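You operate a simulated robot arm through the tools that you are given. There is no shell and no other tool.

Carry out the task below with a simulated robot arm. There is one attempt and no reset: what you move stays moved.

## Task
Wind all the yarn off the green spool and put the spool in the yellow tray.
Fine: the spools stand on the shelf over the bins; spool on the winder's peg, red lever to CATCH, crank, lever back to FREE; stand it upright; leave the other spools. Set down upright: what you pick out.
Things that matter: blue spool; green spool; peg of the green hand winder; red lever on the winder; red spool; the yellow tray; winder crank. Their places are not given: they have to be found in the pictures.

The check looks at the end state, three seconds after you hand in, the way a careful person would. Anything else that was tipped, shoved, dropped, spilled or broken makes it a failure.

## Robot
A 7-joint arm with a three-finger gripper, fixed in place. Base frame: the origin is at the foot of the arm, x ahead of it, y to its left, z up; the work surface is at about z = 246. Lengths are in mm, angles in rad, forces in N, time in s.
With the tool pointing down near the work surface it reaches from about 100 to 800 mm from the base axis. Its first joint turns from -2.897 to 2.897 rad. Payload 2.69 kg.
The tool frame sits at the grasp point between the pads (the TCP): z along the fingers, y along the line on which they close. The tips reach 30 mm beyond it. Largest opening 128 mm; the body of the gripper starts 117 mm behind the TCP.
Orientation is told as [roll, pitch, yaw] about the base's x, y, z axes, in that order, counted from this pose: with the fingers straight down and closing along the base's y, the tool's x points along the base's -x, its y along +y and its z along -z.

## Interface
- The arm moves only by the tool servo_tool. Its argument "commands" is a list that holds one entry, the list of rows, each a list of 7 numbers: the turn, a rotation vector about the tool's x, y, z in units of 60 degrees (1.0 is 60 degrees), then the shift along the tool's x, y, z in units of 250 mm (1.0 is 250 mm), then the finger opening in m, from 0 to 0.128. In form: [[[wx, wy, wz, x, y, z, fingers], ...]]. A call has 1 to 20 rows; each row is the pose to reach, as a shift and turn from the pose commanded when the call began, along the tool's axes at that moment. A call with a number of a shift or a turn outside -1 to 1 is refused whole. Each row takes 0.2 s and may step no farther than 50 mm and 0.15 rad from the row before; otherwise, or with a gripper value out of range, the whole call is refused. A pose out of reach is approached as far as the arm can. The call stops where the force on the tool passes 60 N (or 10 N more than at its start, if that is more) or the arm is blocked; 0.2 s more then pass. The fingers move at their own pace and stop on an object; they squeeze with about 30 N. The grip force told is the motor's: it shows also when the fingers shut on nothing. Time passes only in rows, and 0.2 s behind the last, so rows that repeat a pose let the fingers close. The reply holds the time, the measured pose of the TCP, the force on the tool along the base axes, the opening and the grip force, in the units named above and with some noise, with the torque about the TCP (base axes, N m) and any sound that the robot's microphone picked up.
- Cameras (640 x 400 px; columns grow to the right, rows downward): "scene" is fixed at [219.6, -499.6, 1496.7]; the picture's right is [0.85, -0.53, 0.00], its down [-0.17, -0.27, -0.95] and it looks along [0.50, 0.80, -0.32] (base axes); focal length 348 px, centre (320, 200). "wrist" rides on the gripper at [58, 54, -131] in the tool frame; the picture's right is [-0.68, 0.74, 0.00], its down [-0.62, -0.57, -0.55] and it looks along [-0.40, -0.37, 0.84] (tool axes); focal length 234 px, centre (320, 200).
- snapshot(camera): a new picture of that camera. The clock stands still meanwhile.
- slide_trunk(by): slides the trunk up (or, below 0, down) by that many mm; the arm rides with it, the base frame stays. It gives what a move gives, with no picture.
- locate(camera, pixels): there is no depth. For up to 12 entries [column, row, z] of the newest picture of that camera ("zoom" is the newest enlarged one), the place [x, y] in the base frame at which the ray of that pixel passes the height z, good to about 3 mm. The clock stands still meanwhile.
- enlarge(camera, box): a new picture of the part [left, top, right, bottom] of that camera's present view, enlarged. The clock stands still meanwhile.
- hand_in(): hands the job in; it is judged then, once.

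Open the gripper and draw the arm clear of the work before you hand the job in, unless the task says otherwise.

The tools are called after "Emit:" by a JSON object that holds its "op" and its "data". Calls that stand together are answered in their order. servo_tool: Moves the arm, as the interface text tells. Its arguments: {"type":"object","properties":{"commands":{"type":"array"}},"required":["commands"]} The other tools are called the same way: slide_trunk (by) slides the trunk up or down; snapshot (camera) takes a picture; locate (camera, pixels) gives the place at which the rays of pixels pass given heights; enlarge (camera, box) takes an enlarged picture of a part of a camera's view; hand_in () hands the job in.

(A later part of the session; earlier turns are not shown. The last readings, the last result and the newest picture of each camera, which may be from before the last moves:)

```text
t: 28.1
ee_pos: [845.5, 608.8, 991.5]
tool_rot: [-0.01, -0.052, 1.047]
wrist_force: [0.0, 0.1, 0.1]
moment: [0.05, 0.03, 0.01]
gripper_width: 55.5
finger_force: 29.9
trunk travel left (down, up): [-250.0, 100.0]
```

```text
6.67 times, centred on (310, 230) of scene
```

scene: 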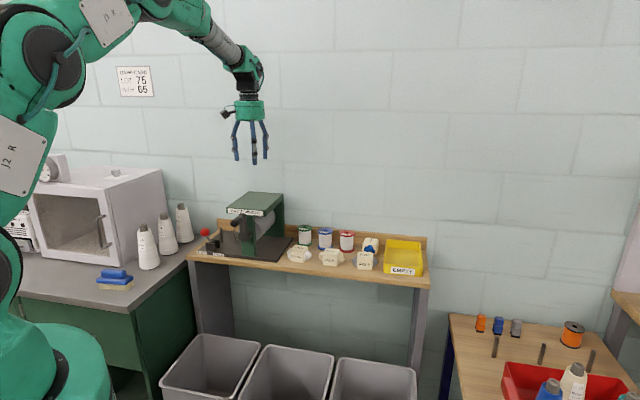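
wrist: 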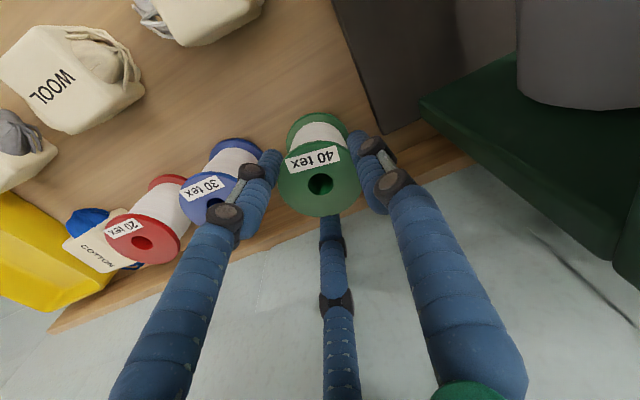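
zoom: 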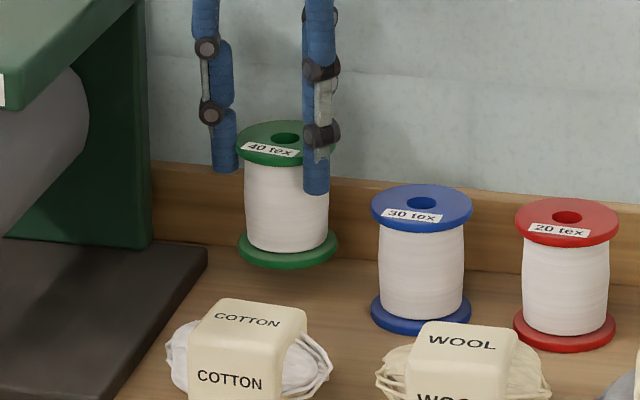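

The wrist zoom is unchanged (hole at (322,260)), so the spool is now firmly held and upright within about 1.5°. I raise it to z≈1200 and 25 mm away from the wall, clear of the canopy height.

Emit:
{"op": "servo_tool", "data": {"commands": [[[0, 0, 0, 0.0, 0.0, -0.06, 0.03], [0, 0, 0, 0.006, 0.0016, -0.14, 0.03], [0, 0, 0, 0.012, 0.003, -0.22, 0.03], [0, 0, 0, 0.018, 0.005, -0.3, 0.03], [0, 0, 0, 0.024, 0.0065, -0.38, 0.03], [0, 0, 0, 0.03, 0.008, -0.46, 0.03], [0, 0, 0, 0.036, 0.0097, -0.54, 0.03], [0, 0, 0, 0.042, 0.011, -0.62, 0.03], [0, 0, 0, 0.048, 0.013, -0.7, 0.03], [0, 0, 0, 0.054, 0.0146, -0.77, 0.03], [0, 0, 0, 0.054, 0.0146, -0.832, 0.03]]]}}

Emit:
{"op": "snapshot", "data": {"camera": "wrist"}}

Emit:
{"op": "snapshot", "data": {"camera": "scene"}}

```text
t: 30.5
ee_pos: [827.4, 590.7, 1197.9]
tool_rot: [-0.008, -0.051, 1.046]
wrist_force: [0.2, 0.1, -1.1]
moment: [0.04, -0.01, -0.02]
gripper_width: 55.5
finger_force: 30.3
trunk travel left (down, up): [-250.0, 100.0]
```

```text
taken
```

wrist: 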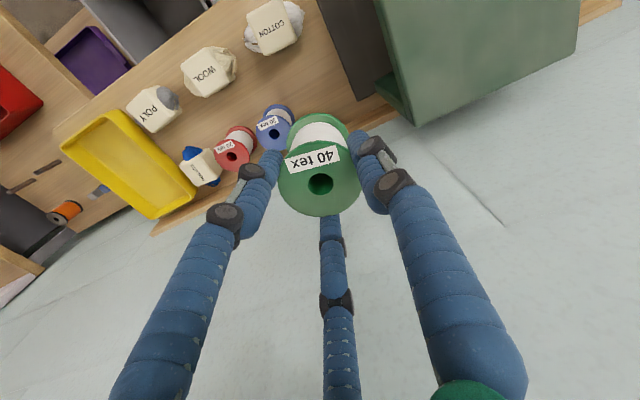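

```text
taken
```

scene: 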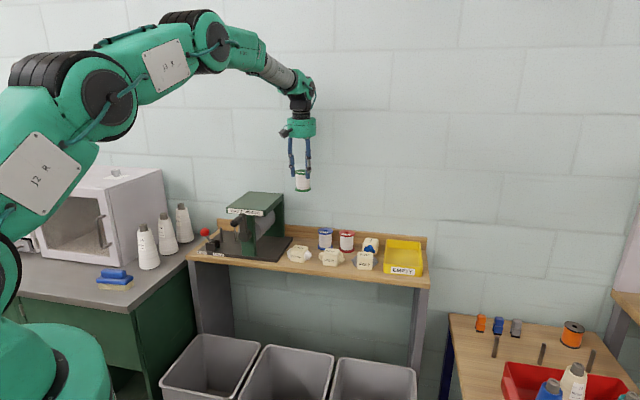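

The spool is still held with its hole at (321,183). Before crossing over the winder I check the canopy's top height from its back-right corner in both views (wrist (415,127), scene (283.7,194)).

Emit:
{"op": "locate", "data": {"camera": "wrist", "pixels": [[415, 127, 1050], [415, 127, 1080], [415, 127, 1110], [577, 55, 1080]]}}

Emit:
{"op": "locate", "data": {"camera": "scene", "pixels": [[283.7, 194, 1050], [283.7, 194, 1080], [283.7, 194, 1110], [227, 207.4, 1080], [265.3, 211.5, 1080], [248.4, 191.7, 1080]]}}

```text
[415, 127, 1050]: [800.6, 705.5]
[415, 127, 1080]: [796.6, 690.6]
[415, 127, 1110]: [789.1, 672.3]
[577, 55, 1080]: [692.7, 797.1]
```

```text
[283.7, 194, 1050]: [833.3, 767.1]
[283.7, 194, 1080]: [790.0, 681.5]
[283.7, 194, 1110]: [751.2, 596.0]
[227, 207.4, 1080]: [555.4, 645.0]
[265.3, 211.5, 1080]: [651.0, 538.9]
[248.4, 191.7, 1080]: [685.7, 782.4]
```

The canopy top is at z≈1079, spanning s −68…77. With the spool bottom at about TCP−84, crossing at 1200 is safe; I move sideways toward the peg in two calls.

Emit:
{"op": "servo_tool", "data": {"commands": [[[0, 0, 0, -0.008, 0.09, 0, 0.03], [0, 0, 0, -0.018, 0.2, 0, 0.03], [0, 0, 0, -0.028, 0.32, 0, 0.03], [0, 0, 0, -0.04, 0.44, 0, 0.03], [0, 0, 0, -0.05, 0.56, 0, 0.03], [0, 0, 0, -0.06, 0.68, 0, 0.03], [0, 0, 0, -0.07, 0.8, 0, 0.03], [0, 0, 0, -0.08, 0.9, 0, 0.03]]]}}

Emit:
{"op": "servo_tool", "data": {"commands": [[[0, 0, 0, -0.008, 0.09, 0, 0.03], [0, 0, 0, -0.018, 0.2, 0, 0.03], [0, 0, 0, -0.028, 0.32, 0, 0.03], [0, 0, 0, -0.035, 0.411, 0, 0.03], [0, 0, 0, -0.035, 0.411, 0, 0.03]]]}}

Emit:
{"op": "snapshot", "data": {"camera": "wrist"}}

Emit:
{"op": "enlarge", "data": {"camera": "scene", "box": [150, 120, 290, 270]}}

```text
t: 32.3
ee_pos: [643.4, 720.9, 1197.8]
tool_rot: [-0.008, -0.052, 1.047]
wrist_force: [-0.8, 0.4, -1.6]
moment: [-0.01, -0.01, 0.04]
gripper_width: 55.5
finger_force: 30.2
trunk travel left (down, up): [-250.0, 100.0]
```

```text
t: 33.5
ee_pos: [557.9, 779.1, 1195.2]
tool_rot: [-0.009, -0.052, 1.047]
wrist_force: [-0.1, -0.1, -0.5]
moment: [0.0, -0.02, -0.02]
gripper_width: 55.6
finger_force: 29.6
trunk travel left (down, up): [-250.0, 100.0]
```

```text
taken
```

wrist: 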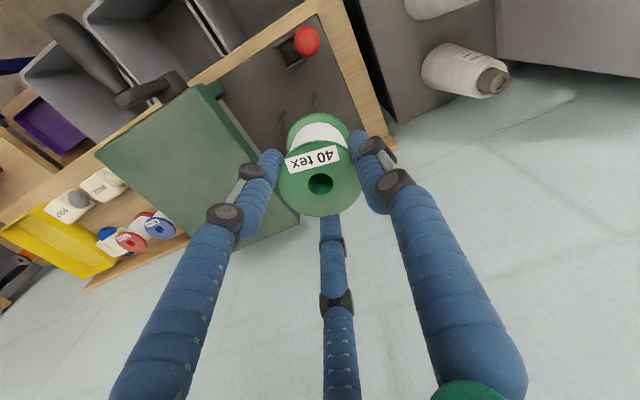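

```text
2.67 times, centred on (220, 195) of scene
```

zoom: 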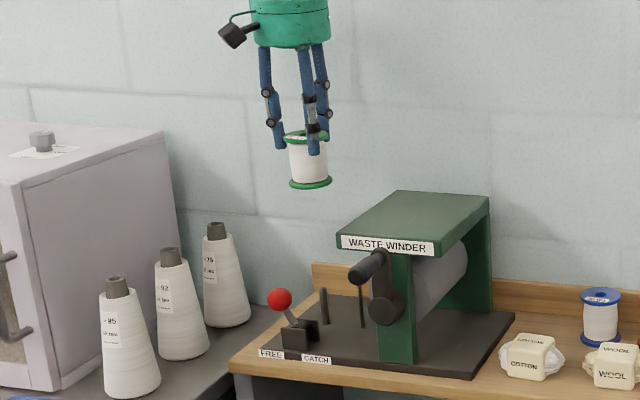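

The spool hangs above the peg region: the peg tip is visible at about (316,98), the guide at (280,117), and the ball at (307,40). I enlarge to cross-check the peg position from this pose.

Emit:
{"op": "enlarge", "data": {"camera": "wrist", "box": [240, 20, 400, 130]}}

```text
3.64 times, centred on (320, 75) of wrist
```

zoom: 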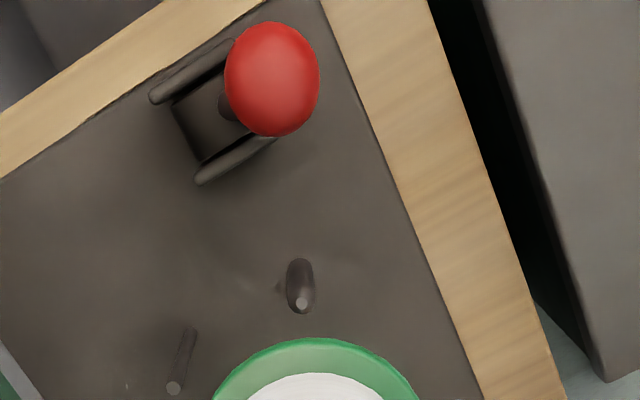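

I locate the peg tip/base, guide, ball and bracket from this zoom.

Emit:
{"op": "locate", "data": {"camera": "zoom", "pixels": [[302, 304, 940], [302, 304, 950], [302, 304, 960], [298, 263, 888], [175, 388, 950], [190, 330, 888], [272, 80, 950], [272, 80, 960], [272, 80, 970], [213, 110, 905], [150, 100, 905], [200, 182, 905]]}}

Emit:
{"op": "locate", "data": {"camera": "zoom", "pixels": [[232, 42, 905], [275, 140, 905], [176, 104, 888], [198, 160, 888], [270, 0, 880], [0, 178, 880], [322, 0, 880], [485, 400, 880]]}}

```text
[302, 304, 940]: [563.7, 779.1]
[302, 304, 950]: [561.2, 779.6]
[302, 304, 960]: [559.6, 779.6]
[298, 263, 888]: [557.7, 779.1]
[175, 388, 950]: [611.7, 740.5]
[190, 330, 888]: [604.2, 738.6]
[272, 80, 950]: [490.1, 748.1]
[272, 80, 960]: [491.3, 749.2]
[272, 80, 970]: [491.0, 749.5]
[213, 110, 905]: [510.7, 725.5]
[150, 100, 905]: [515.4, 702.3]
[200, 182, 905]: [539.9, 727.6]
```

```text
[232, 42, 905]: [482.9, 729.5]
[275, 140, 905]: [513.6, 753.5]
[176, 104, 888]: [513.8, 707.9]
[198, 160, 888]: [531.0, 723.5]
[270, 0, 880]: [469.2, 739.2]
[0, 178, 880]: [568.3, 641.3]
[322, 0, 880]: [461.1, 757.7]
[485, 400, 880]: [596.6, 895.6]
```

Both overhead measurements agree: peg axis at about (559.5, 780). I lower straight down to TCP z≈1050, where the spool's bottom is just above the peg tip, and check alignment.

Emit:
{"op": "servo_tool", "data": {"commands": [[[0, 0, 0, 0.005, 0.0005, 0.09, 0.03], [0, 0, 0, 0.01, 0.001, 0.19, 0.03], [0, 0, 0, 0.015, 0.0015, 0.29, 0.03], [0, 0, 0, 0.02, 0.002, 0.39, 0.03], [0, 0, 0, 0.025, 0.0023, 0.49, 0.03], [0, 0, 0, 0.029, 0.0026, 0.575, 0.03], [0, 0, 0, 0.029, 0.0026, 0.575, 0.03]]]}}

Emit:
{"op": "snapshot", "data": {"camera": "wrist"}}

Emit:
{"op": "enlarge", "data": {"camera": "scene", "box": [185, 180, 265, 260]}}

```text
t: 35.1
ee_pos: [559.5, 781.3, 1051.5]
tool_rot: [-0.009, -0.054, 1.046]
wrist_force: [0.0, 0.8, -1.0]
moment: [-0.01, 0.01, -0.02]
gripper_width: 55.4
finger_force: 30.4
trunk travel left (down, up): [-250.0, 100.0]
```

```text
taken
```

wrist: 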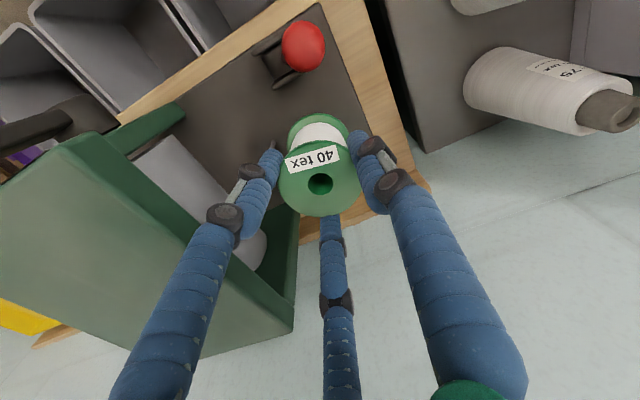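

```text
5.00 times, centred on (225, 220) of scene
```

zoom: 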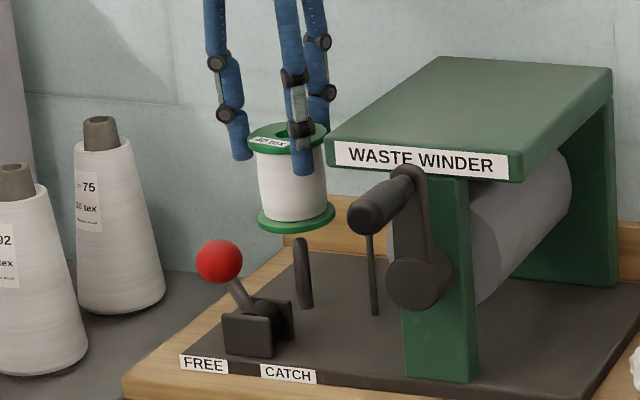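

The spool looks upright and its bottom is centred over the peg within 1–2 mm (bottom flange x≈297, peg tip x≈301 in zoom). I nudge (−0.6,−2.0) mm and lower 35 mm gently to see whether the peg enters the hole.

Emit:
{"op": "servo_tool", "data": {"commands": [[[0, 0, 0, 0.008, -0.002, 0, 0.03], [0, 0, 0, 0.009, -0.002, 0.024, 0.03], [0, 0, 0, 0.0105, -0.0015, 0.048, 0.03], [0, 0, 0, 0.0118, -0.0012, 0.072, 0.03], [0, 0, 0, 0.013, -0.001, 0.096, 0.03], [0, 0, 0, 0.0143, -0.0008, 0.12, 0.03], [0, 0, 0, 0.0154, -0.0007, 0.14, 0.03]]]}}

Emit:
{"op": "enlarge", "data": {"camera": "scene", "box": [185, 180, 265, 260]}}

Emit:
{"op": "snapshot", "data": {"camera": "wrist"}}

```text
t: 36.7
ee_pos: [558.2, 778.3, 1017.3]
tool_rot: [-0.008, -0.053, 1.046]
wrist_force: [0.2, 0.2, -0.8]
moment: [0.0, -0.02, -0.01]
gripper_width: 55.3
finger_force: 30.1
trunk travel left (down, up): [-250.0, 100.0]
```

```text
5.00 times, centred on (225, 220) of scene
```

zoom: 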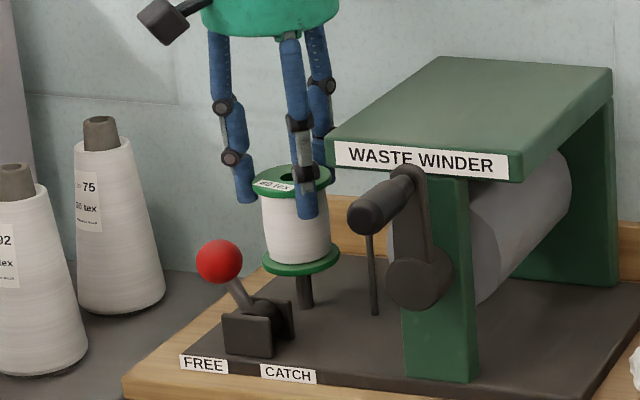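

```text
taken
```

wrist: 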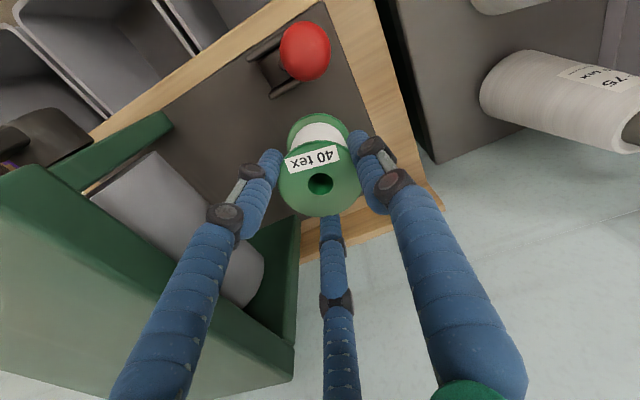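

No force and no slip: the peg has entered the hole (spool bottom ~17 mm below the peg tip). I keep lowering toward the plate in small steps.

Emit:
{"op": "servo_tool", "data": {"commands": [[[0, 0, 0, 0.0013, 0.0002, 0.024, 0.03], [0, 0, 0, 0.0025, 0.0004, 0.048, 0.03], [0, 0, 0, 0.0038, 0.0006, 0.072, 0.03], [0, 0, 0, 0.005, 0.0008, 0.096, 0.03], [0, 0, 0, 0.0064, 0.001, 0.12, 0.03], [0, 0, 0, 0.0076, 0.0012, 0.144, 0.03], [0, 0, 0, 0.0085, 0.0014, 0.16, 0.03]]]}}

Emit:
{"op": "enlarge", "data": {"camera": "scene", "box": [185, 180, 265, 260]}}

Emit:
{"op": "snapshot", "data": {"camera": "wrist"}}

```text
t: 38.3
ee_pos: [558.5, 777.2, 976.8]
tool_rot: [-0.009, -0.055, 1.047]
wrist_force: [-0.5, 0.5, 1.4]
moment: [-0.02, 0.03, 0.02]
gripper_width: 55.5
finger_force: 29.6
trunk travel left (down, up): [-250.0, 100.0]
```

```text
5.00 times, centred on (225, 220) of scene
```

zoom: 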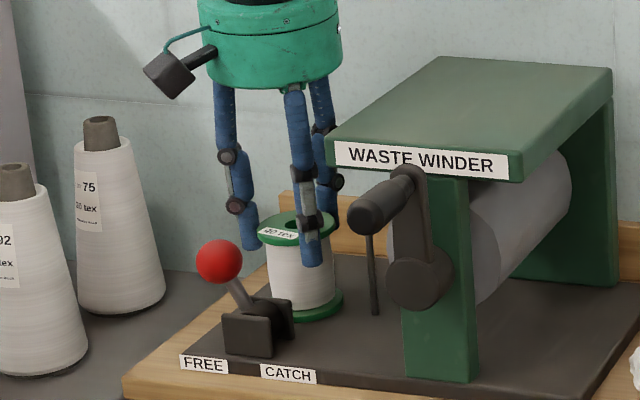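

```text
taken
```

wrist: 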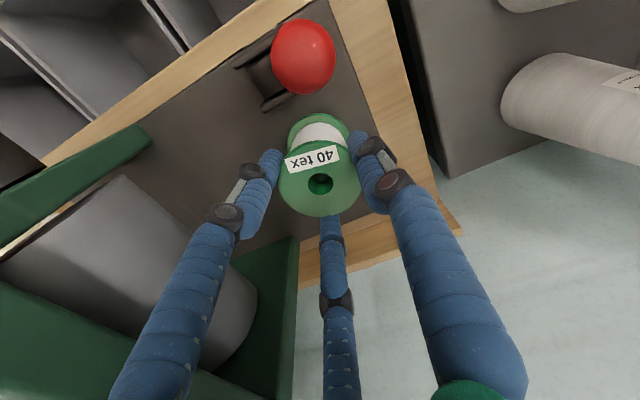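

The spool sits on the peg, nearly at the plate, and Fz changed from −0.8 to +1.4 N. I press down 5 mm more in 2.5 mm steps to make sure it is seated before releasing.

Emit:
{"op": "servo_tool", "data": {"commands": [[[0, 0, 0, 0.0005, 0.0001, 0.01, 0.03], [0, 0, 0, 0.001, 0.0002, 0.02, 0.03]]]}}

Emit:
{"op": "enlarge", "data": {"camera": "wrist", "box": [240, 80, 400, 240]}}

```text
t: 38.9
ee_pos: [559.4, 778.4, 975.3]
tool_rot: [-0.007, -0.057, 1.047]
wrist_force: [1.9, -1.9, 19.7]
moment: [-0.52, 0.24, 0.03]
gripper_width: 55.9
finger_force: 30.0
trunk travel left (down, up): [-250.0, 100.0]
```

```text
2.50 times, centred on (320, 160) of wrist
```

zoom: 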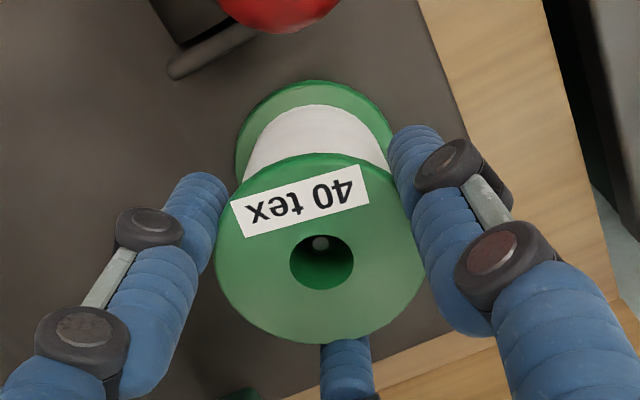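

Fz is now 20 N and the peg tip is visible in the hole at zoom (320,243): the spool is seated. I open the fingers to 76 mm and then rise straight up.

Emit:
{"op": "servo_tool", "data": {"commands": [[[0, 0, 0, -0.0005, -0.0001, -0.008, 0.06], [0, 0, 0, -0.0005, -0.0001, -0.008, 0.076], [0, 0, 0, -0.0005, -0.0001, -0.008, 0.076]]]}}

Emit:
{"op": "snapshot", "data": {"camera": "wrist"}}

Emit:
{"op": "enlarge", "data": {"camera": "scene", "box": [185, 180, 265, 260]}}

```text
t: 39.7
ee_pos: [558.4, 778.1, 972.3]
tool_rot: [-0.008, -0.052, 1.047]
wrist_force: [0.3, -0.3, -0.7]
moment: [-0.01, 0.05, -0.01]
gripper_width: 76.0
finger_force: 0.1
trunk travel left (down, up): [-250.0, 100.0]
```

```text
taken
```

wrist: 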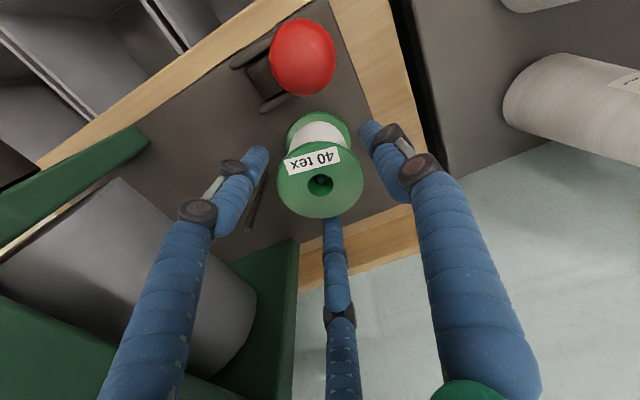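

```text
5.00 times, centred on (225, 220) of scene
```

zoom: 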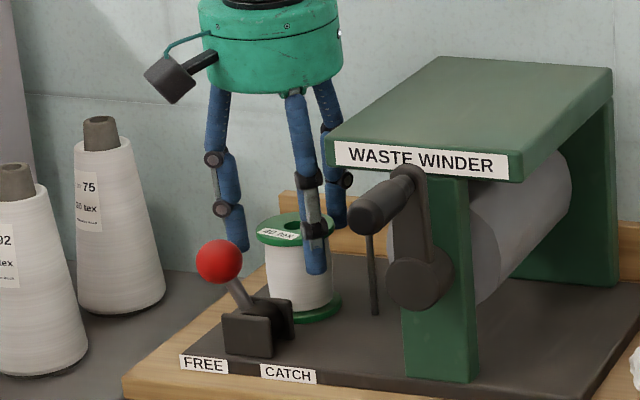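

The spool stands free on the peg with its flanges level. I rise straight up to z≈1100 to clear it, then plan the lever push (ball at about (490,749,960), pivot near (513,728)).

Emit:
{"op": "servo_tool", "data": {"commands": [[[0, 0, 0, -0.004, -0.0007, -0.08, 0.076], [0, 0, 0, -0.0085, -0.0014, -0.16, 0.076], [0, 0, 0, -0.0127, -0.002, -0.24, 0.076], [0, 0, 0, -0.017, -0.003, -0.32, 0.076], [0, 0, 0, -0.022, -0.0037, -0.42, 0.07], [0, 0, 0, -0.0276, -0.0047, -0.52, 0.04], [0, 0, 0, -0.0276, -0.0047, -0.52, 0.0], [0, 0, 0, -0.0276, -0.0047, -0.52, 0.0]]]}}

Emit:
{"op": "snapshot", "data": {"camera": "wrist"}}

Emit:
{"op": "enlarge", "data": {"camera": "scene", "box": [185, 160, 265, 260]}}

```text
t: 41.5
ee_pos: [558.2, 777.8, 1103.0]
tool_rot: [-0.008, -0.051, 1.047]
wrist_force: [0.3, -0.1, 0.2]
moment: [-0.02, 0.03, 0.01]
gripper_width: 2.3
finger_force: 30.2
trunk travel left (down, up): [-250.0, 100.0]
```

```text
taken
```

wrist: 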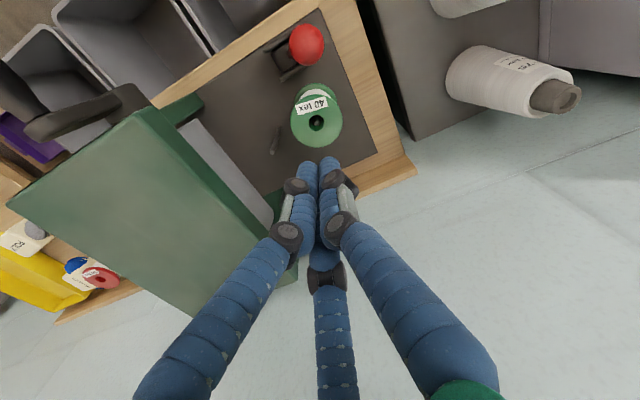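

```text
4.00 times, centred on (225, 210) of scene
```

zoom: 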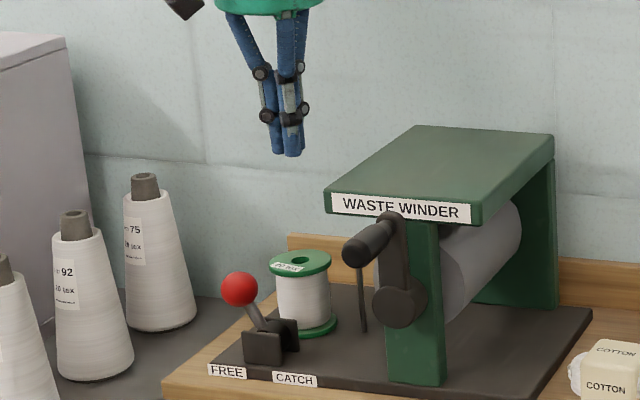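

The spool stands on the peg and the fingers are shut (cluster about 30 mm wide). Before moving to the left of the red ball I locate the cones on the left desk to keep the hand clear of them.

Emit:
{"op": "locate", "data": {"camera": "scene", "pixels": [[186, 240, 850], [181.3, 205, 1030], [170, 252, 850], [163.8, 213.8, 1030], [149, 267, 850], [142, 227, 1030], [200, 256, 875], [183, 254, 860]]}}

Emit:
{"op": "locate", "data": {"camera": "wrist", "pixels": [[555, 95, 1000], [555, 95, 1030], [465, 75, 860], [306, 45, 960], [316, 122, 962], [415, 160, 875], [385, 20, 870]]}}

```text
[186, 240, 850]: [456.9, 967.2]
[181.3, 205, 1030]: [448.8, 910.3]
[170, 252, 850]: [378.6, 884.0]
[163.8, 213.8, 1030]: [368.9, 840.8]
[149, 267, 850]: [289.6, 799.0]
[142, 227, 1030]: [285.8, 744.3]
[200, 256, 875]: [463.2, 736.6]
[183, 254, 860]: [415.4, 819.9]
```

```text
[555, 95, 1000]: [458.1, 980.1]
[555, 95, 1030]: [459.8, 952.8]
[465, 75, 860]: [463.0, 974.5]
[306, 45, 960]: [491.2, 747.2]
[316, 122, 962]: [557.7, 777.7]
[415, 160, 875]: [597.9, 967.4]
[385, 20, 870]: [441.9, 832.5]
```

The cones are at least 120 mm from where I need to work and lower than the palm. I move left of the ball to (460,780) with shut fingers and lower so the fingertips reach z≈945.

Emit:
{"op": "servo_tool", "data": {"commands": [[[0, 0, 0, 0.063, 0.115, 0, 0.0], [0, 0, 0, 0.126, 0.23, 0, 0.0], [0, 0, 0, 0.189, 0.344, 0, 0.0], [0, 0, 0, 0.194, 0.345, 0.1, 0.0], [0, 0, 0, 0.2, 0.346, 0.2, 0.0], [0, 0, 0, 0.205, 0.347, 0.3, 0.0], [0, 0, 0, 0.21, 0.348, 0.4, 0.0], [0, 0, 0, 0.216, 0.349, 0.512, 0.0]]]}}

Emit:
{"op": "snapshot", "data": {"camera": "wrist"}}

Emit:
{"op": "enlarge", "data": {"camera": "scene", "box": [165, 180, 265, 260]}}

```text
t: 43.3
ee_pos: [461.6, 779.5, 972.4]
tool_rot: [-0.007, -0.054, 1.048]
wrist_force: [-0.5, 0.2, 0.4]
moment: [-0.02, -0.01, -0.03]
gripper_width: 1.8
finger_force: 29.9
trunk travel left (down, up): [-250.0, 100.0]
```

```text
taken
```

wrist: 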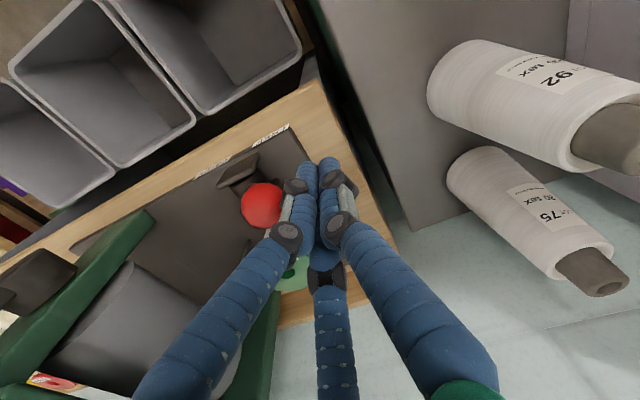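

```text
5.00 times, centred on (215, 220) of scene
```

zoom: 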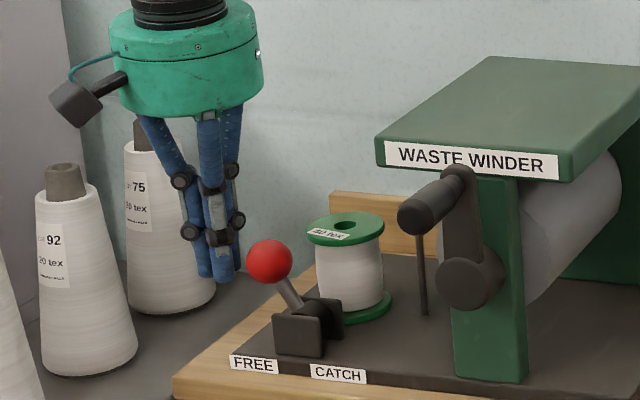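

The shut fingertips at zoom (215,275) are left of the ball at (270,262), same n. I push along +s about 70 mm to bring the lever over to CATCH.

Emit:
{"op": "servo_tool", "data": {"commands": [[[0, 0, 0, 0.0104, -0.0386, 0, 0.0], [0, 0, 0, 0.0207, -0.0773, 0, 0.0], [0, 0, 0, 0.0311, -0.116, 0, 0.0], [0, 0, 0, 0.0414, -0.1546, 0, 0.0], [0, 0, 0, 0.0518, -0.1932, 0, 0.0], [0, 0, 0, 0.0622, -0.232, 0, 0.0], [0, 0, 0, 0.0684, -0.255, 0, 0.0]]]}}

Emit:
{"op": "enlarge", "data": {"camera": "scene", "box": [165, 180, 265, 260]}}

Emit:
{"op": "snapshot", "data": {"camera": "wrist"}}

```text
t: 44.9
ee_pos: [507.8, 732.3, 972.0]
tool_rot: [-0.009, -0.054, 1.048]
wrist_force: [-0.1, 0.3, -0.2]
moment: [0.01, 0.01, -0.02]
gripper_width: 2.2
finger_force: 30.0
trunk travel left (down, up): [-250.0, 100.0]
```

```text
5.00 times, centred on (215, 220) of scene
```

zoom: 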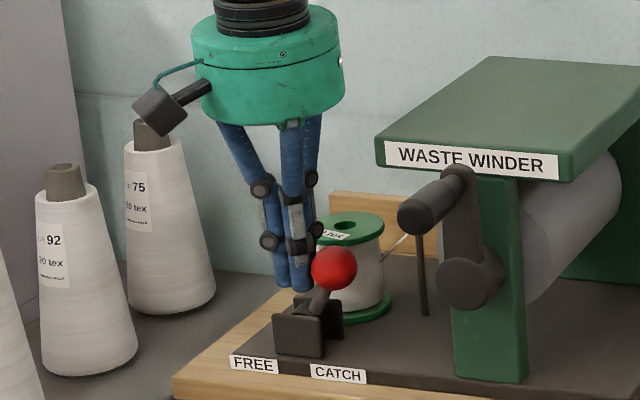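

```text
taken
```

wrist: 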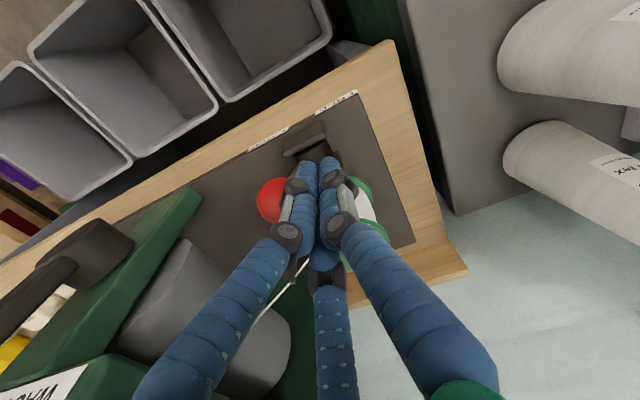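

The lever swung right (ball now at zoom (334,268)) and a yarn strand appeared toward the drum at (400,240). I push a few millimetres more to confirm it is fully at its CATCH end.

Emit:
{"op": "servo_tool", "data": {"commands": [[[0, 0, 0, 0.0031, -0.0116, 0, 0.0], [0, 0, 0, 0.0062, -0.0232, 0, 0.0]]]}}

Emit:
{"op": "enlarge", "data": {"camera": "scene", "box": [165, 180, 265, 260]}}

```text
t: 45.5
ee_pos: [507.8, 732.7, 970.4]
tool_rot: [-0.009, -0.054, 1.049]
wrist_force: [-30.2, 27.1, -3.9]
moment: [0.69, 0.06, -0.22]
gripper_width: 1.8
finger_force: 29.9
trunk travel left (down, up): [-250.0, 100.0]
```

```text
5.00 times, centred on (215, 220) of scene
```

zoom: 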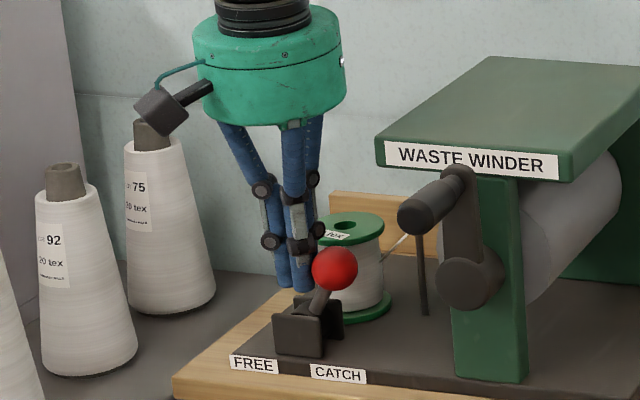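

The push met a 40 N end stop, so the lever is fully at CATCH. I back off 15 mm along −s and rise to clear.

Emit:
{"op": "servo_tool", "data": {"commands": [[[0, 0, 0, -0.0155, 0.058, 0, 0.0], [0, 0, 0, -0.02, 0.058, -0.1, 0.0], [0, 0, 0, -0.026, 0.057, -0.2, 0.0], [0, 0, 0, -0.031, 0.056, -0.3, 0.0], [0, 0, 0, -0.037, 0.055, -0.4, 0.0], [0, 0, 0, -0.042, 0.054, -0.5, 0.0], [0, 0, 0, -0.048, 0.053, -0.6, 0.0]]]}}

Emit:
{"op": "snapshot", "data": {"camera": "wrist"}}

Emit:
{"op": "enlarge", "data": {"camera": "scene", "box": [195, 195, 295, 265]}}

```text
t: 47.1
ee_pos: [501.7, 740.0, 1122.6]
tool_rot: [-0.01, -0.053, 1.047]
wrist_force: [0.7, -0.1, 0.3]
moment: [-0.03, -0.02, -0.02]
gripper_width: 2.2
finger_force: 29.8
trunk travel left (down, up): [-250.0, 100.0]
```

```text
taken
```

wrist: 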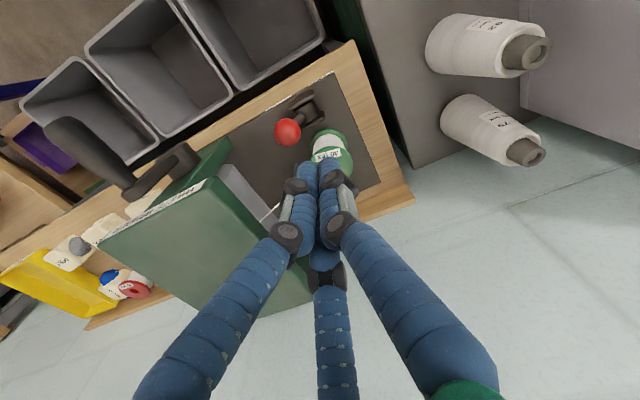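

```text
5.71 times, centred on (245, 230) of scene
```

zoom: 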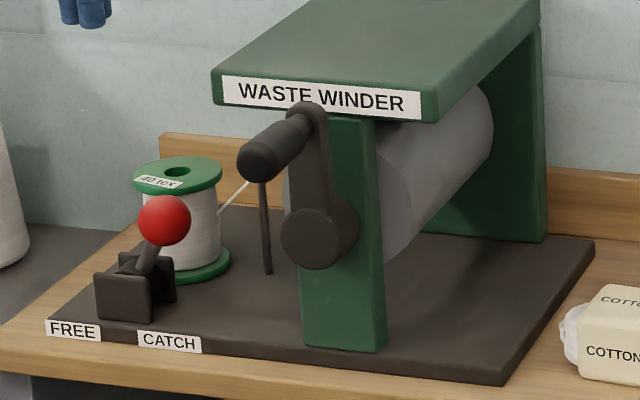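

The lever points to CATCH and a strand runs from the spool to the guide. I enlarge the crank in the wrist view to triangulate its handle and hub better.

Emit:
{"op": "enlarge", "data": {"camera": "wrist", "box": [20, 90, 260, 240]}}

```text
2.67 times, centred on (140, 165) of wrist
```

zoom: 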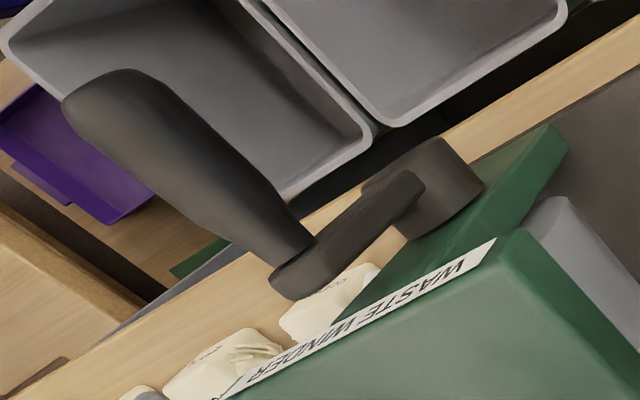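

I locate points on the handle axis (tip, middle, base) and the hub from this zoom and from the scene.

Emit:
{"op": "locate", "data": {"camera": "zoom", "pixels": [[95, 88, 1050], [95, 88, 1065], [95, 88, 1080], [190, 172, 1050], [190, 172, 1065], [288, 252, 1050], [288, 252, 1065], [288, 252, 1080], [430, 185, 980], [430, 185, 1000]]}}

Emit:
{"op": "locate", "data": {"camera": "scene", "pixels": [[233.6, 223, 1050], [233.6, 223, 1065], [233.6, 223, 1080], [242.5, 215.6, 1050], [242.5, 215.6, 1065], [242.5, 215.6, 1080], [245, 236.5, 970], [245, 236.5, 980], [245, 236.5, 990], [242.8, 215.3, 1070]]}}

```text
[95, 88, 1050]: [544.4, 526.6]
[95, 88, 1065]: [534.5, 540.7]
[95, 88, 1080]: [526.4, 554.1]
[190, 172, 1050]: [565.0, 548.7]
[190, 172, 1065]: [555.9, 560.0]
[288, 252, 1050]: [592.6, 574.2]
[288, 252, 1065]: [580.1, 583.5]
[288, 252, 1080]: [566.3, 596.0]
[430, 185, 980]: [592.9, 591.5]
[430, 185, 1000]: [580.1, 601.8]
```

```text
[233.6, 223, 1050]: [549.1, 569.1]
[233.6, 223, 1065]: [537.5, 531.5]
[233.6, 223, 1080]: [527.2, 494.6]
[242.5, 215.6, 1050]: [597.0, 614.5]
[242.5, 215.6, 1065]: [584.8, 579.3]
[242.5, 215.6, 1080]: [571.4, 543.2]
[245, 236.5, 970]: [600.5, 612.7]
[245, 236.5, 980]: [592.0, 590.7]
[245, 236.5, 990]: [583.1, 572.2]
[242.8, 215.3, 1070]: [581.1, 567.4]
```

Handle: tip (538,539,1062), base (583,582,1063); hub about (591,588,982), radius ≈79 mm, handle at 12 o'clock, its axis along −n. I move to the front of the winder at (494.6,495.3), still at z≈1122.

Emit:
{"op": "servo_tool", "data": {"commands": [[[0, 0, 0, 0.123, -0.066, -0.006, 0.0], [0, 0, 0, 0.246, -0.133, -0.012, 0.0], [0, 0, 0, 0.369, -0.2, -0.018, 0.0], [0, 0, 0, 0.492, -0.266, -0.024, 0.0], [0, 0, 0, 0.615, -0.332, -0.03, 0.0], [0, 0, 0, 0.738, -0.4, -0.036, 0.02], [0, 0, 0, 0.862, -0.465, -0.041, 0.04]]]}}

```text
t: 48.7
ee_pos: [493.8, 492.1, 1122.1]
tool_rot: [-0.01, -0.054, 1.046]
wrist_force: [0.1, -1.0, 0.3]
moment: [-0.01, 0.02, 0.01]
gripper_width: 39.9
finger_force: 0.1
trunk travel left (down, up): [-250.0, 100.0]
```

Clear of everything at (494,492,1122). I now turn the tool about the shelf axis by 45° as a first half toward pointing horizontally at the crank.

Emit:
{"op": "servo_tool", "data": {"commands": [[[0.0323, -0.1208, 0, 0, 0, 0, 0.04], [0.0647, -0.2415, 0, 0, 0, 0, 0.04], [0.097, -0.3623, 0, 0, 0, 0, 0.04], [0.1293, -0.483, 0, 0, 0, 0, 0.04], [0.1617, -0.6038, 0, 0, 0, 0, 0.04], [0.194, -0.7245, 0, 0, 0, 0, 0.04]]]}}

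Emit:
{"op": "snapshot", "data": {"camera": "wrist"}}

Emit:
{"op": "snapshot", "data": {"camera": "scene"}}

```text
t: 50.3
ee_pos: [482.8, 494.5, 1086.2]
tool_rot: [-0.201, -0.72, 1.135]
wrist_force: [0.7, 1.1, 0.2]
moment: [-0.11, 0.12, 0.04]
gripper_width: 40.1
finger_force: 0.1
out of reach, approached as far as the arm can: row 6
trunk travel left (down, up): [-250.0, 100.0]
stopped in row 6: the arm was blocked; the commanded pose is now the measured one
```

```text
taken
```

wrist: 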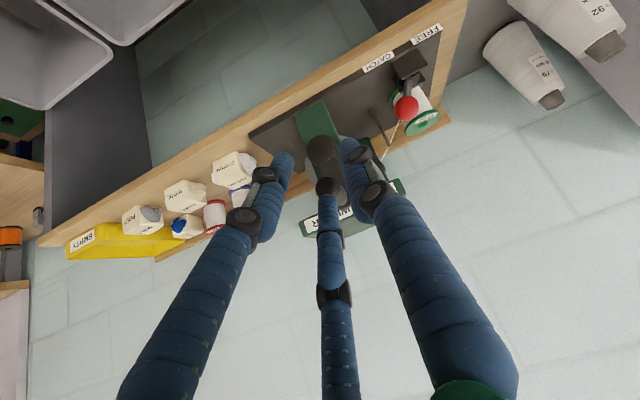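

```text
taken
```

scene: 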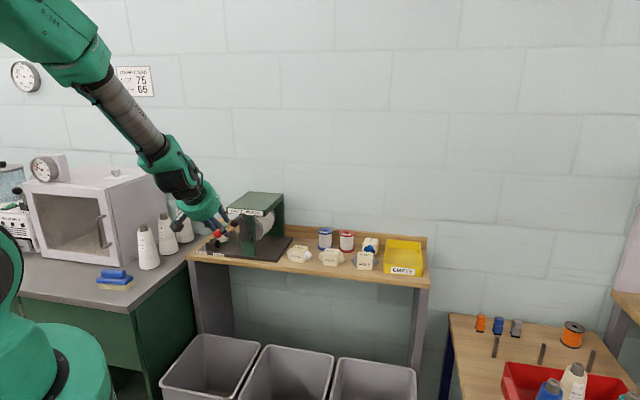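

The wrist reached a joint limit at about 42° tilt; the hand is clear of the crank. To let the tool point more horizontally I will raise the hand and then lower the trunk; first the raise of 230 mm.

Emit:
{"op": "servo_tool", "data": {"commands": [[[0, 0, 0, -0.101, -0.023, -0.113, 0.04], [0, 0, 0, -0.202, -0.046, -0.226, 0.04], [0, 0, 0, -0.303, -0.069, -0.339, 0.04], [0, 0, 0, -0.404, -0.092, -0.452, 0.04], [0, 0, 0, -0.505, -0.115, -0.565, 0.04], [0, 0, 0, -0.606, -0.138, -0.678, 0.04]]]}}

Emit:
{"op": "snapshot", "data": {"camera": "scene"}}

```text
t: 51.7
ee_pos: [482.8, 497.0, 1316.3]
tool_rot: [-0.202, -0.716, 1.135]
wrist_force: [1.7, 2.5, 3.7]
moment: [-0.4, 0.38, 0.0]
gripper_width: 39.9
finger_force: 0.2
trunk travel left (down, up): [-250.0, 100.0]
```

```text
taken
```

scene: 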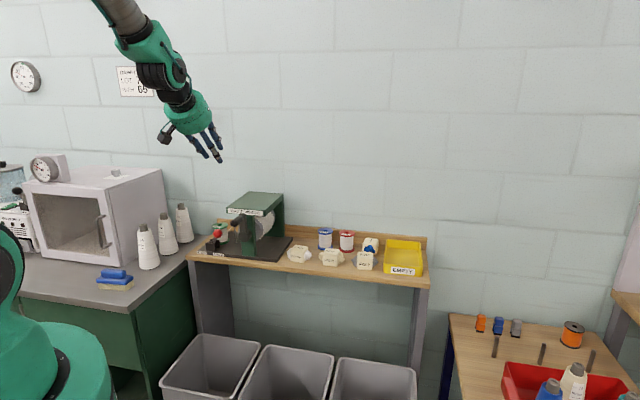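

The hand is free at z≈1316. I lower the trunk 230 mm, which brings the hand back to about z≈1086 in front of the crank with the forearm flatter.

Emit:
{"op": "slide_trunk", "data": {"by": -230}}

Emit:
{"op": "snapshot", "data": {"camera": "scene"}}

Emit:
{"op": "snapshot", "data": {"camera": "wrist"}}

```text
t: 54.1
ee_pos: [482.4, 495.4, 1089.6]
tool_rot: [-0.201, -0.723, 1.135]
wrist_force: [-0.5, 0.4, 0.0]
moment: [-0.02, -0.01, 0.03]
gripper_width: 40.0
finger_force: 0.2
trunk travel left (down, up): [-20.0, 330.0]
```

```text
taken
```

scene: 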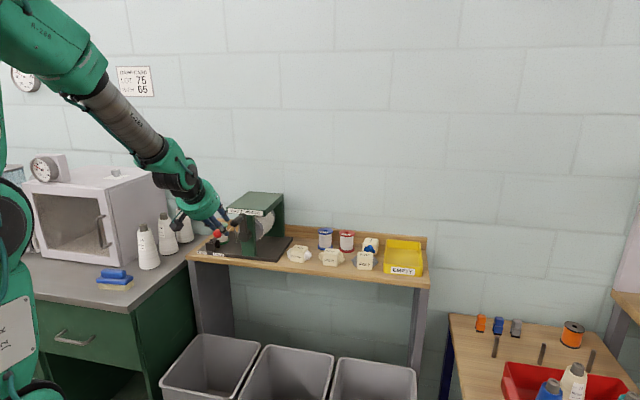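

```text
taken
```

wrist: 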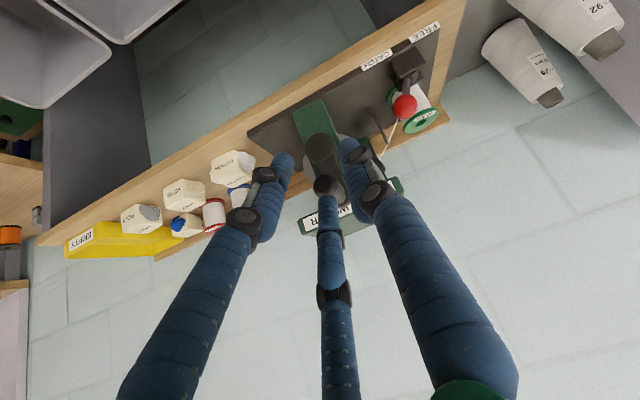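

The trunk is down (20 mm left). I continue the turn about the shelf axis by another 0.5 rad in small rows to see how flat the tool can get.

Emit:
{"op": "servo_tool", "data": {"commands": [[[0.031, -0.115, -0.004, 0, 0, 0, 0.04], [0.0615, -0.2305, -0.008, 0, 0, 0, 0.04], [0.092, -0.346, -0.012, 0, 0, 0, 0.04], [0.123, -0.461, -0.016, 0, 0, 0, 0.04]]]}}

```text
t: 55.1
ee_pos: [481.0, 495.7, 1090.1]
tool_rot: [-0.629, -1.165, 1.492]
wrist_force: [0.1, -0.7, -0.1]
moment: [0.02, 0.0, 0.0]
gripper_width: 40.1
finger_force: 0.0
trunk travel left (down, up): [-20.0, 330.0]
```

No block: the tool is now only 18.6° below horizontal. I turn the remaining 0.32 rad to point straight along n.

Emit:
{"op": "servo_tool", "data": {"commands": [[[0.0267, -0.0998, -0.0035, 0, 0, 0, 0.04], [0.0533, -0.1997, -0.007, 0, 0, 0, 0.04], [0.08, -0.2995, -0.0105, 0, 0, 0, 0.04]]]}}

Emit:
{"op": "snapshot", "data": {"camera": "wrist"}}

Emit:
{"op": "enlarge", "data": {"camera": "scene", "box": [130, 120, 290, 270]}}

```text
t: 55.9
ee_pos: [481.4, 496.0, 1089.2]
tool_rot: [-1.572, -1.311, 2.386]
wrist_force: [0.3, -0.4, -0.1]
moment: [-0.01, 0.04, -0.01]
gripper_width: 40.2
finger_force: 0.0
trunk travel left (down, up): [-20.0, 330.0]
```

```text
taken
```

wrist: 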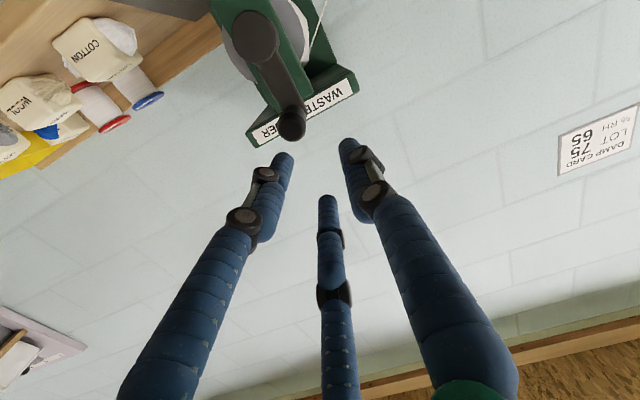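

```text
2.67 times, centred on (210, 195) of scene
```

zoom: 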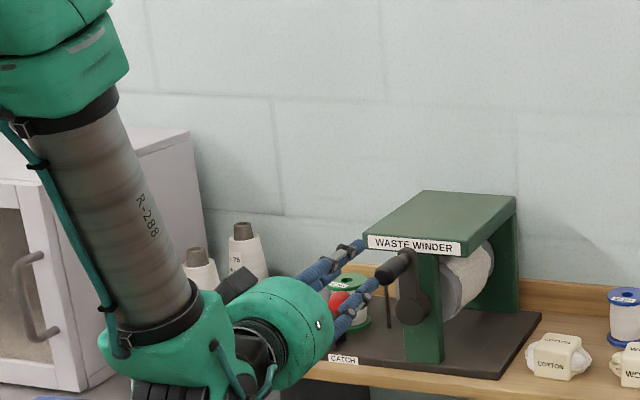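

The tool now points horizontally along n. The handle's end shows at (291,125) and the hub at (255,38) in the wrist view; I enlarge and locate them to align.

Emit:
{"op": "enlarge", "data": {"camera": "wrist", "box": [200, 0, 400, 200]}}

Emit:
{"op": "locate", "data": {"camera": "wrist", "pixels": [[291, 125, 1055], [291, 125, 1063], [291, 125, 1070], [255, 38, 975], [255, 38, 982], [255, 38, 990]]}}

```text
2.00 times, centred on (300, 100) of wrist
```

zoom: 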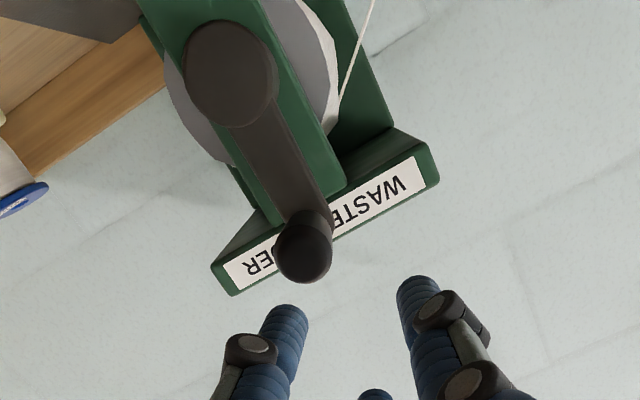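

```text
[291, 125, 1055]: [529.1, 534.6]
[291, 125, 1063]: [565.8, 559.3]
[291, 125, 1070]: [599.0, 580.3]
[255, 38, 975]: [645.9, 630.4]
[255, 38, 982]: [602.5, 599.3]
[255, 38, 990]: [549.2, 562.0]
```

Both views agree: hub at s≈−1, z≈982.5; handle at s≈−2, z≈1058, radius ≈76, end diameter ≈24. I first align laterally (s +8, z −31) with the fingers at 50 mm, staying in front of the handle.

Emit:
{"op": "servo_tool", "data": {"commands": [[[0, 0, 0, 0.043, 0, 0, 0.05], [0, 0, 0, 0.086, 0, 0, 0.05], [0, 0, 0, 0.1284, 0, -0.001, 0.05]]]}}

Emit:
{"op": "snapshot", "data": {"camera": "wrist"}}

```text
t: 56.7
ee_pos: [487.6, 489.2, 1058.7]
tool_rot: [-1.563, -1.31, 2.384]
wrist_force: [0.8, -0.2, 0.2]
moment: [0.02, 0.0, 0.0]
gripper_width: 50.4
finger_force: 0.0
trunk travel left (down, up): [-20.0, 330.0]
```

```text
taken
```

wrist: 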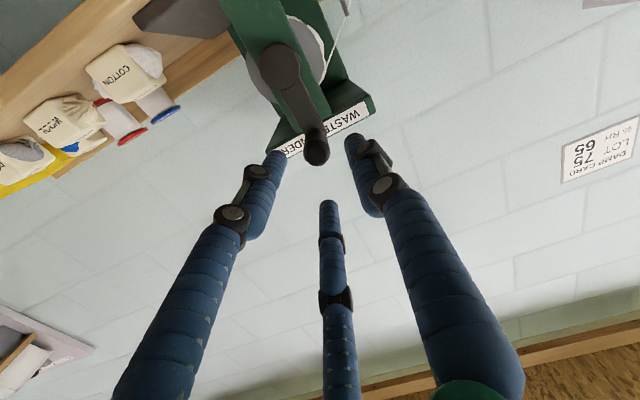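

The handle's end (316,150) is within 3 mm of the tool axis projection (319,151). I advance 94 mm along n so the fingers surround the handle, stopping short of the crank arm.

Emit:
{"op": "servo_tool", "data": {"commands": [[[0, 0, 0, 0.003, -0.002, 0.075, 0.05], [0, 0, 0, 0.005, -0.005, 0.15, 0.05], [0, 0, 0, 0.006, -0.007, 0.225, 0.05], [0, 0, 0, 0.007, -0.009, 0.3, 0.05], [0, 0, 0, 0.008, -0.0114, 0.376, 0.05]]]}}

Emit:
{"op": "snapshot", "data": {"camera": "wrist"}}

Emit:
{"op": "enlarge", "data": {"camera": "scene", "box": [180, 180, 300, 270]}}

```text
t: 57.9
ee_pos: [554.7, 555.5, 1056.9]
tool_rot: [-1.561, -1.31, 2.379]
wrist_force: [0.2, 0.1, 0.2]
moment: [0.0, -0.01, -0.01]
gripper_width: 49.7
finger_force: 0.1
trunk travel left (down, up): [-20.0, 330.0]
```

```text
taken
```

wrist: 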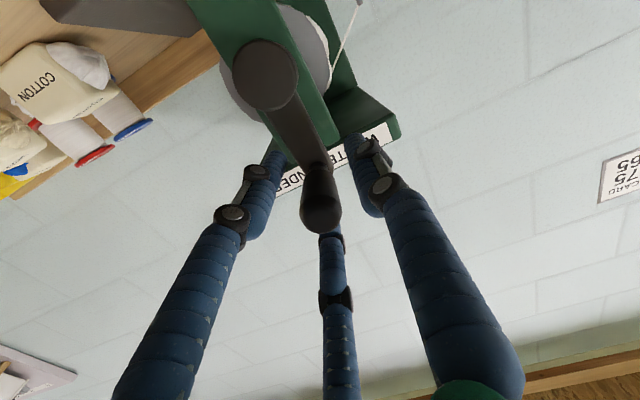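

```text
4.44 times, centred on (240, 225) of scene
```

zoom: 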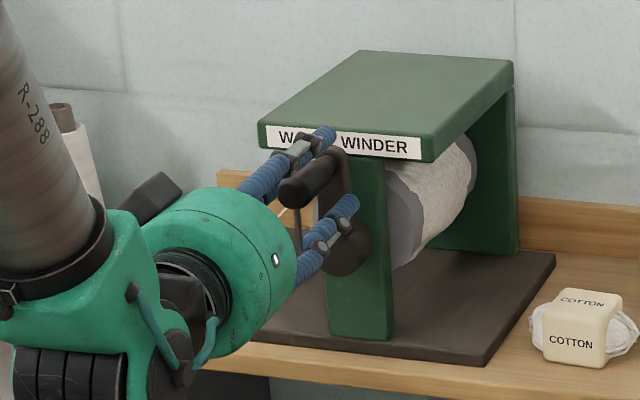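

The handle sits well inside the three fingers. I close to feel the handle's diameter and centre it.

Emit:
{"op": "servo_tool", "data": {"commands": [[[0, 0, 0, 0, 0, 0, 0.036], [0, 0, 0, 0, 0, 0, 0.028], [0, 0, 0, 0, 0, 0, 0.018], [0, 0, 0, 0, 0, 0, 0.018], [0, 0, 0, 0, 0, 0, 0.018]]]}}

Emit:
{"op": "enlarge", "data": {"camera": "wrist", "box": [220, 20, 440, 240]}}

```text
t: 59.1
ee_pos: [554.1, 556.5, 1059.0]
tool_rot: [-1.571, -1.31, 2.392]
wrist_force: [6.8, 1.4, 14.4]
moment: [0.25, -0.33, -0.06]
gripper_width: 28.2
finger_force: 8.0
trunk travel left (down, up): [-20.0, 330.0]
```

```text
1.82 times, centred on (330, 130) of wrist
```

zoom: 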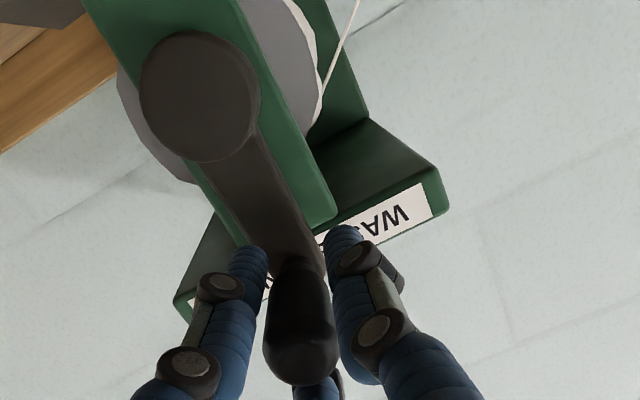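

It stopped at 28.2 mm with a reaction of +14 N upward, so the handle sits slightly above my centre. I shift the hand up 3 mm (and 1 mm along s) with the grip kept.

Emit:
{"op": "servo_tool", "data": {"commands": [[[0, 0, 0, -0.0106, -0.007, 0, 0.018], [0, 0, 0, -0.0106, -0.007, 0, 0.018], [0, 0, 0, -0.0106, -0.007, 0, 0.018]]]}}

```text
t: 59.9
ee_pos: [555.6, 556.1, 1059.2]
tool_rot: [-1.56, -1.31, 2.379]
wrist_force: [3.3, -1.1, 10.0]
moment: [0.19, -0.16, -0.04]
gripper_width: 25.9
finger_force: 5.6
trunk travel left (down, up): [-20.0, 330.0]
```

The width dropped to 25.9 and the force to 10 N; I move up another 2.5 mm to centre fully.

Emit:
{"op": "servo_tool", "data": {"commands": [[[0, 0, 0, -0.009, -0.0055, 0, 0.018], [0, 0, 0, -0.009, -0.0055, 0, 0.018], [0, 0, 0, -0.009, -0.0055, 0, 0.018]]]}}

```text
t: 60.7
ee_pos: [554.5, 554.4, 1059.7]
tool_rot: [-1.549, -1.312, 2.368]
wrist_force: [-3.3, -4.9, -7.1]
moment: [0.04, -0.07, -1.47]
gripper_width: 24.4
finger_force: 44.8
trunk travel left (down, up): [-20.0, 330.0]
```

Now it is centred: width 24.4 mm with a firm grip, so the handle axis is at s≈0, z≈1060 (radius ≈77.5 about the hub). I loosen to a 30 mm cage and try the first 45° clockwise (top toward +s) to feel the crank.

Emit:
{"op": "servo_tool", "data": {"commands": [[[0, 0, 0, 0.008, 0.0071, 0, 0.03], [0, 0, 0, 0.0242, -0.0388, -0.0014, 0.03], [0, 0, 0, 0.0473, -0.0816, -0.0027, 0.03], [0, 0, 0, 0.0769, -0.1201, -0.0039, 0.03], [0, 0, 0, 0.1121, -0.1537, -0.0051, 0.03], [0, 0, 0, 0.1521, -0.1813, -0.0061, 0.03]]]}}

Emit:
{"op": "enlarge", "data": {"camera": "scene", "box": [180, 180, 300, 270]}}

Emit:
{"op": "snapshot", "data": {"camera": "wrist"}}

```text
t: 62.1
ee_pos: [593.5, 518.7, 1037.3]
tool_rot: [-1.568, -1.311, 2.386]
wrist_force: [0.5, 0.2, 1.0]
moment: [0.03, 0.01, 0.03]
gripper_width: 30.0
finger_force: 0.1
trunk travel left (down, up): [-20.0, 330.0]
```

```text
4.44 times, centred on (240, 225) of scene
```

zoom: 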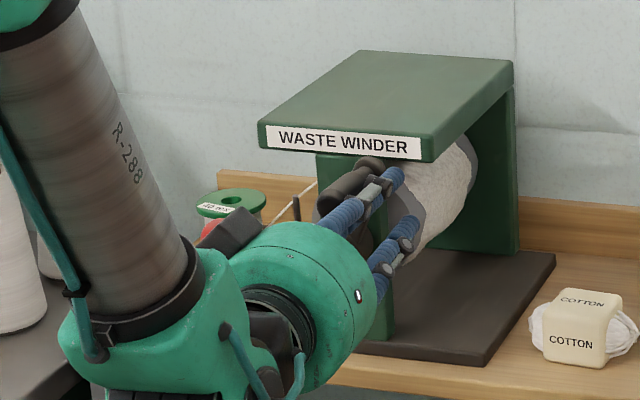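

```text
taken
```

wrist: 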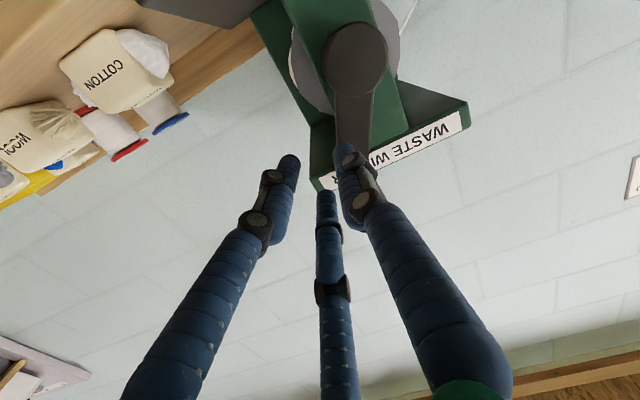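

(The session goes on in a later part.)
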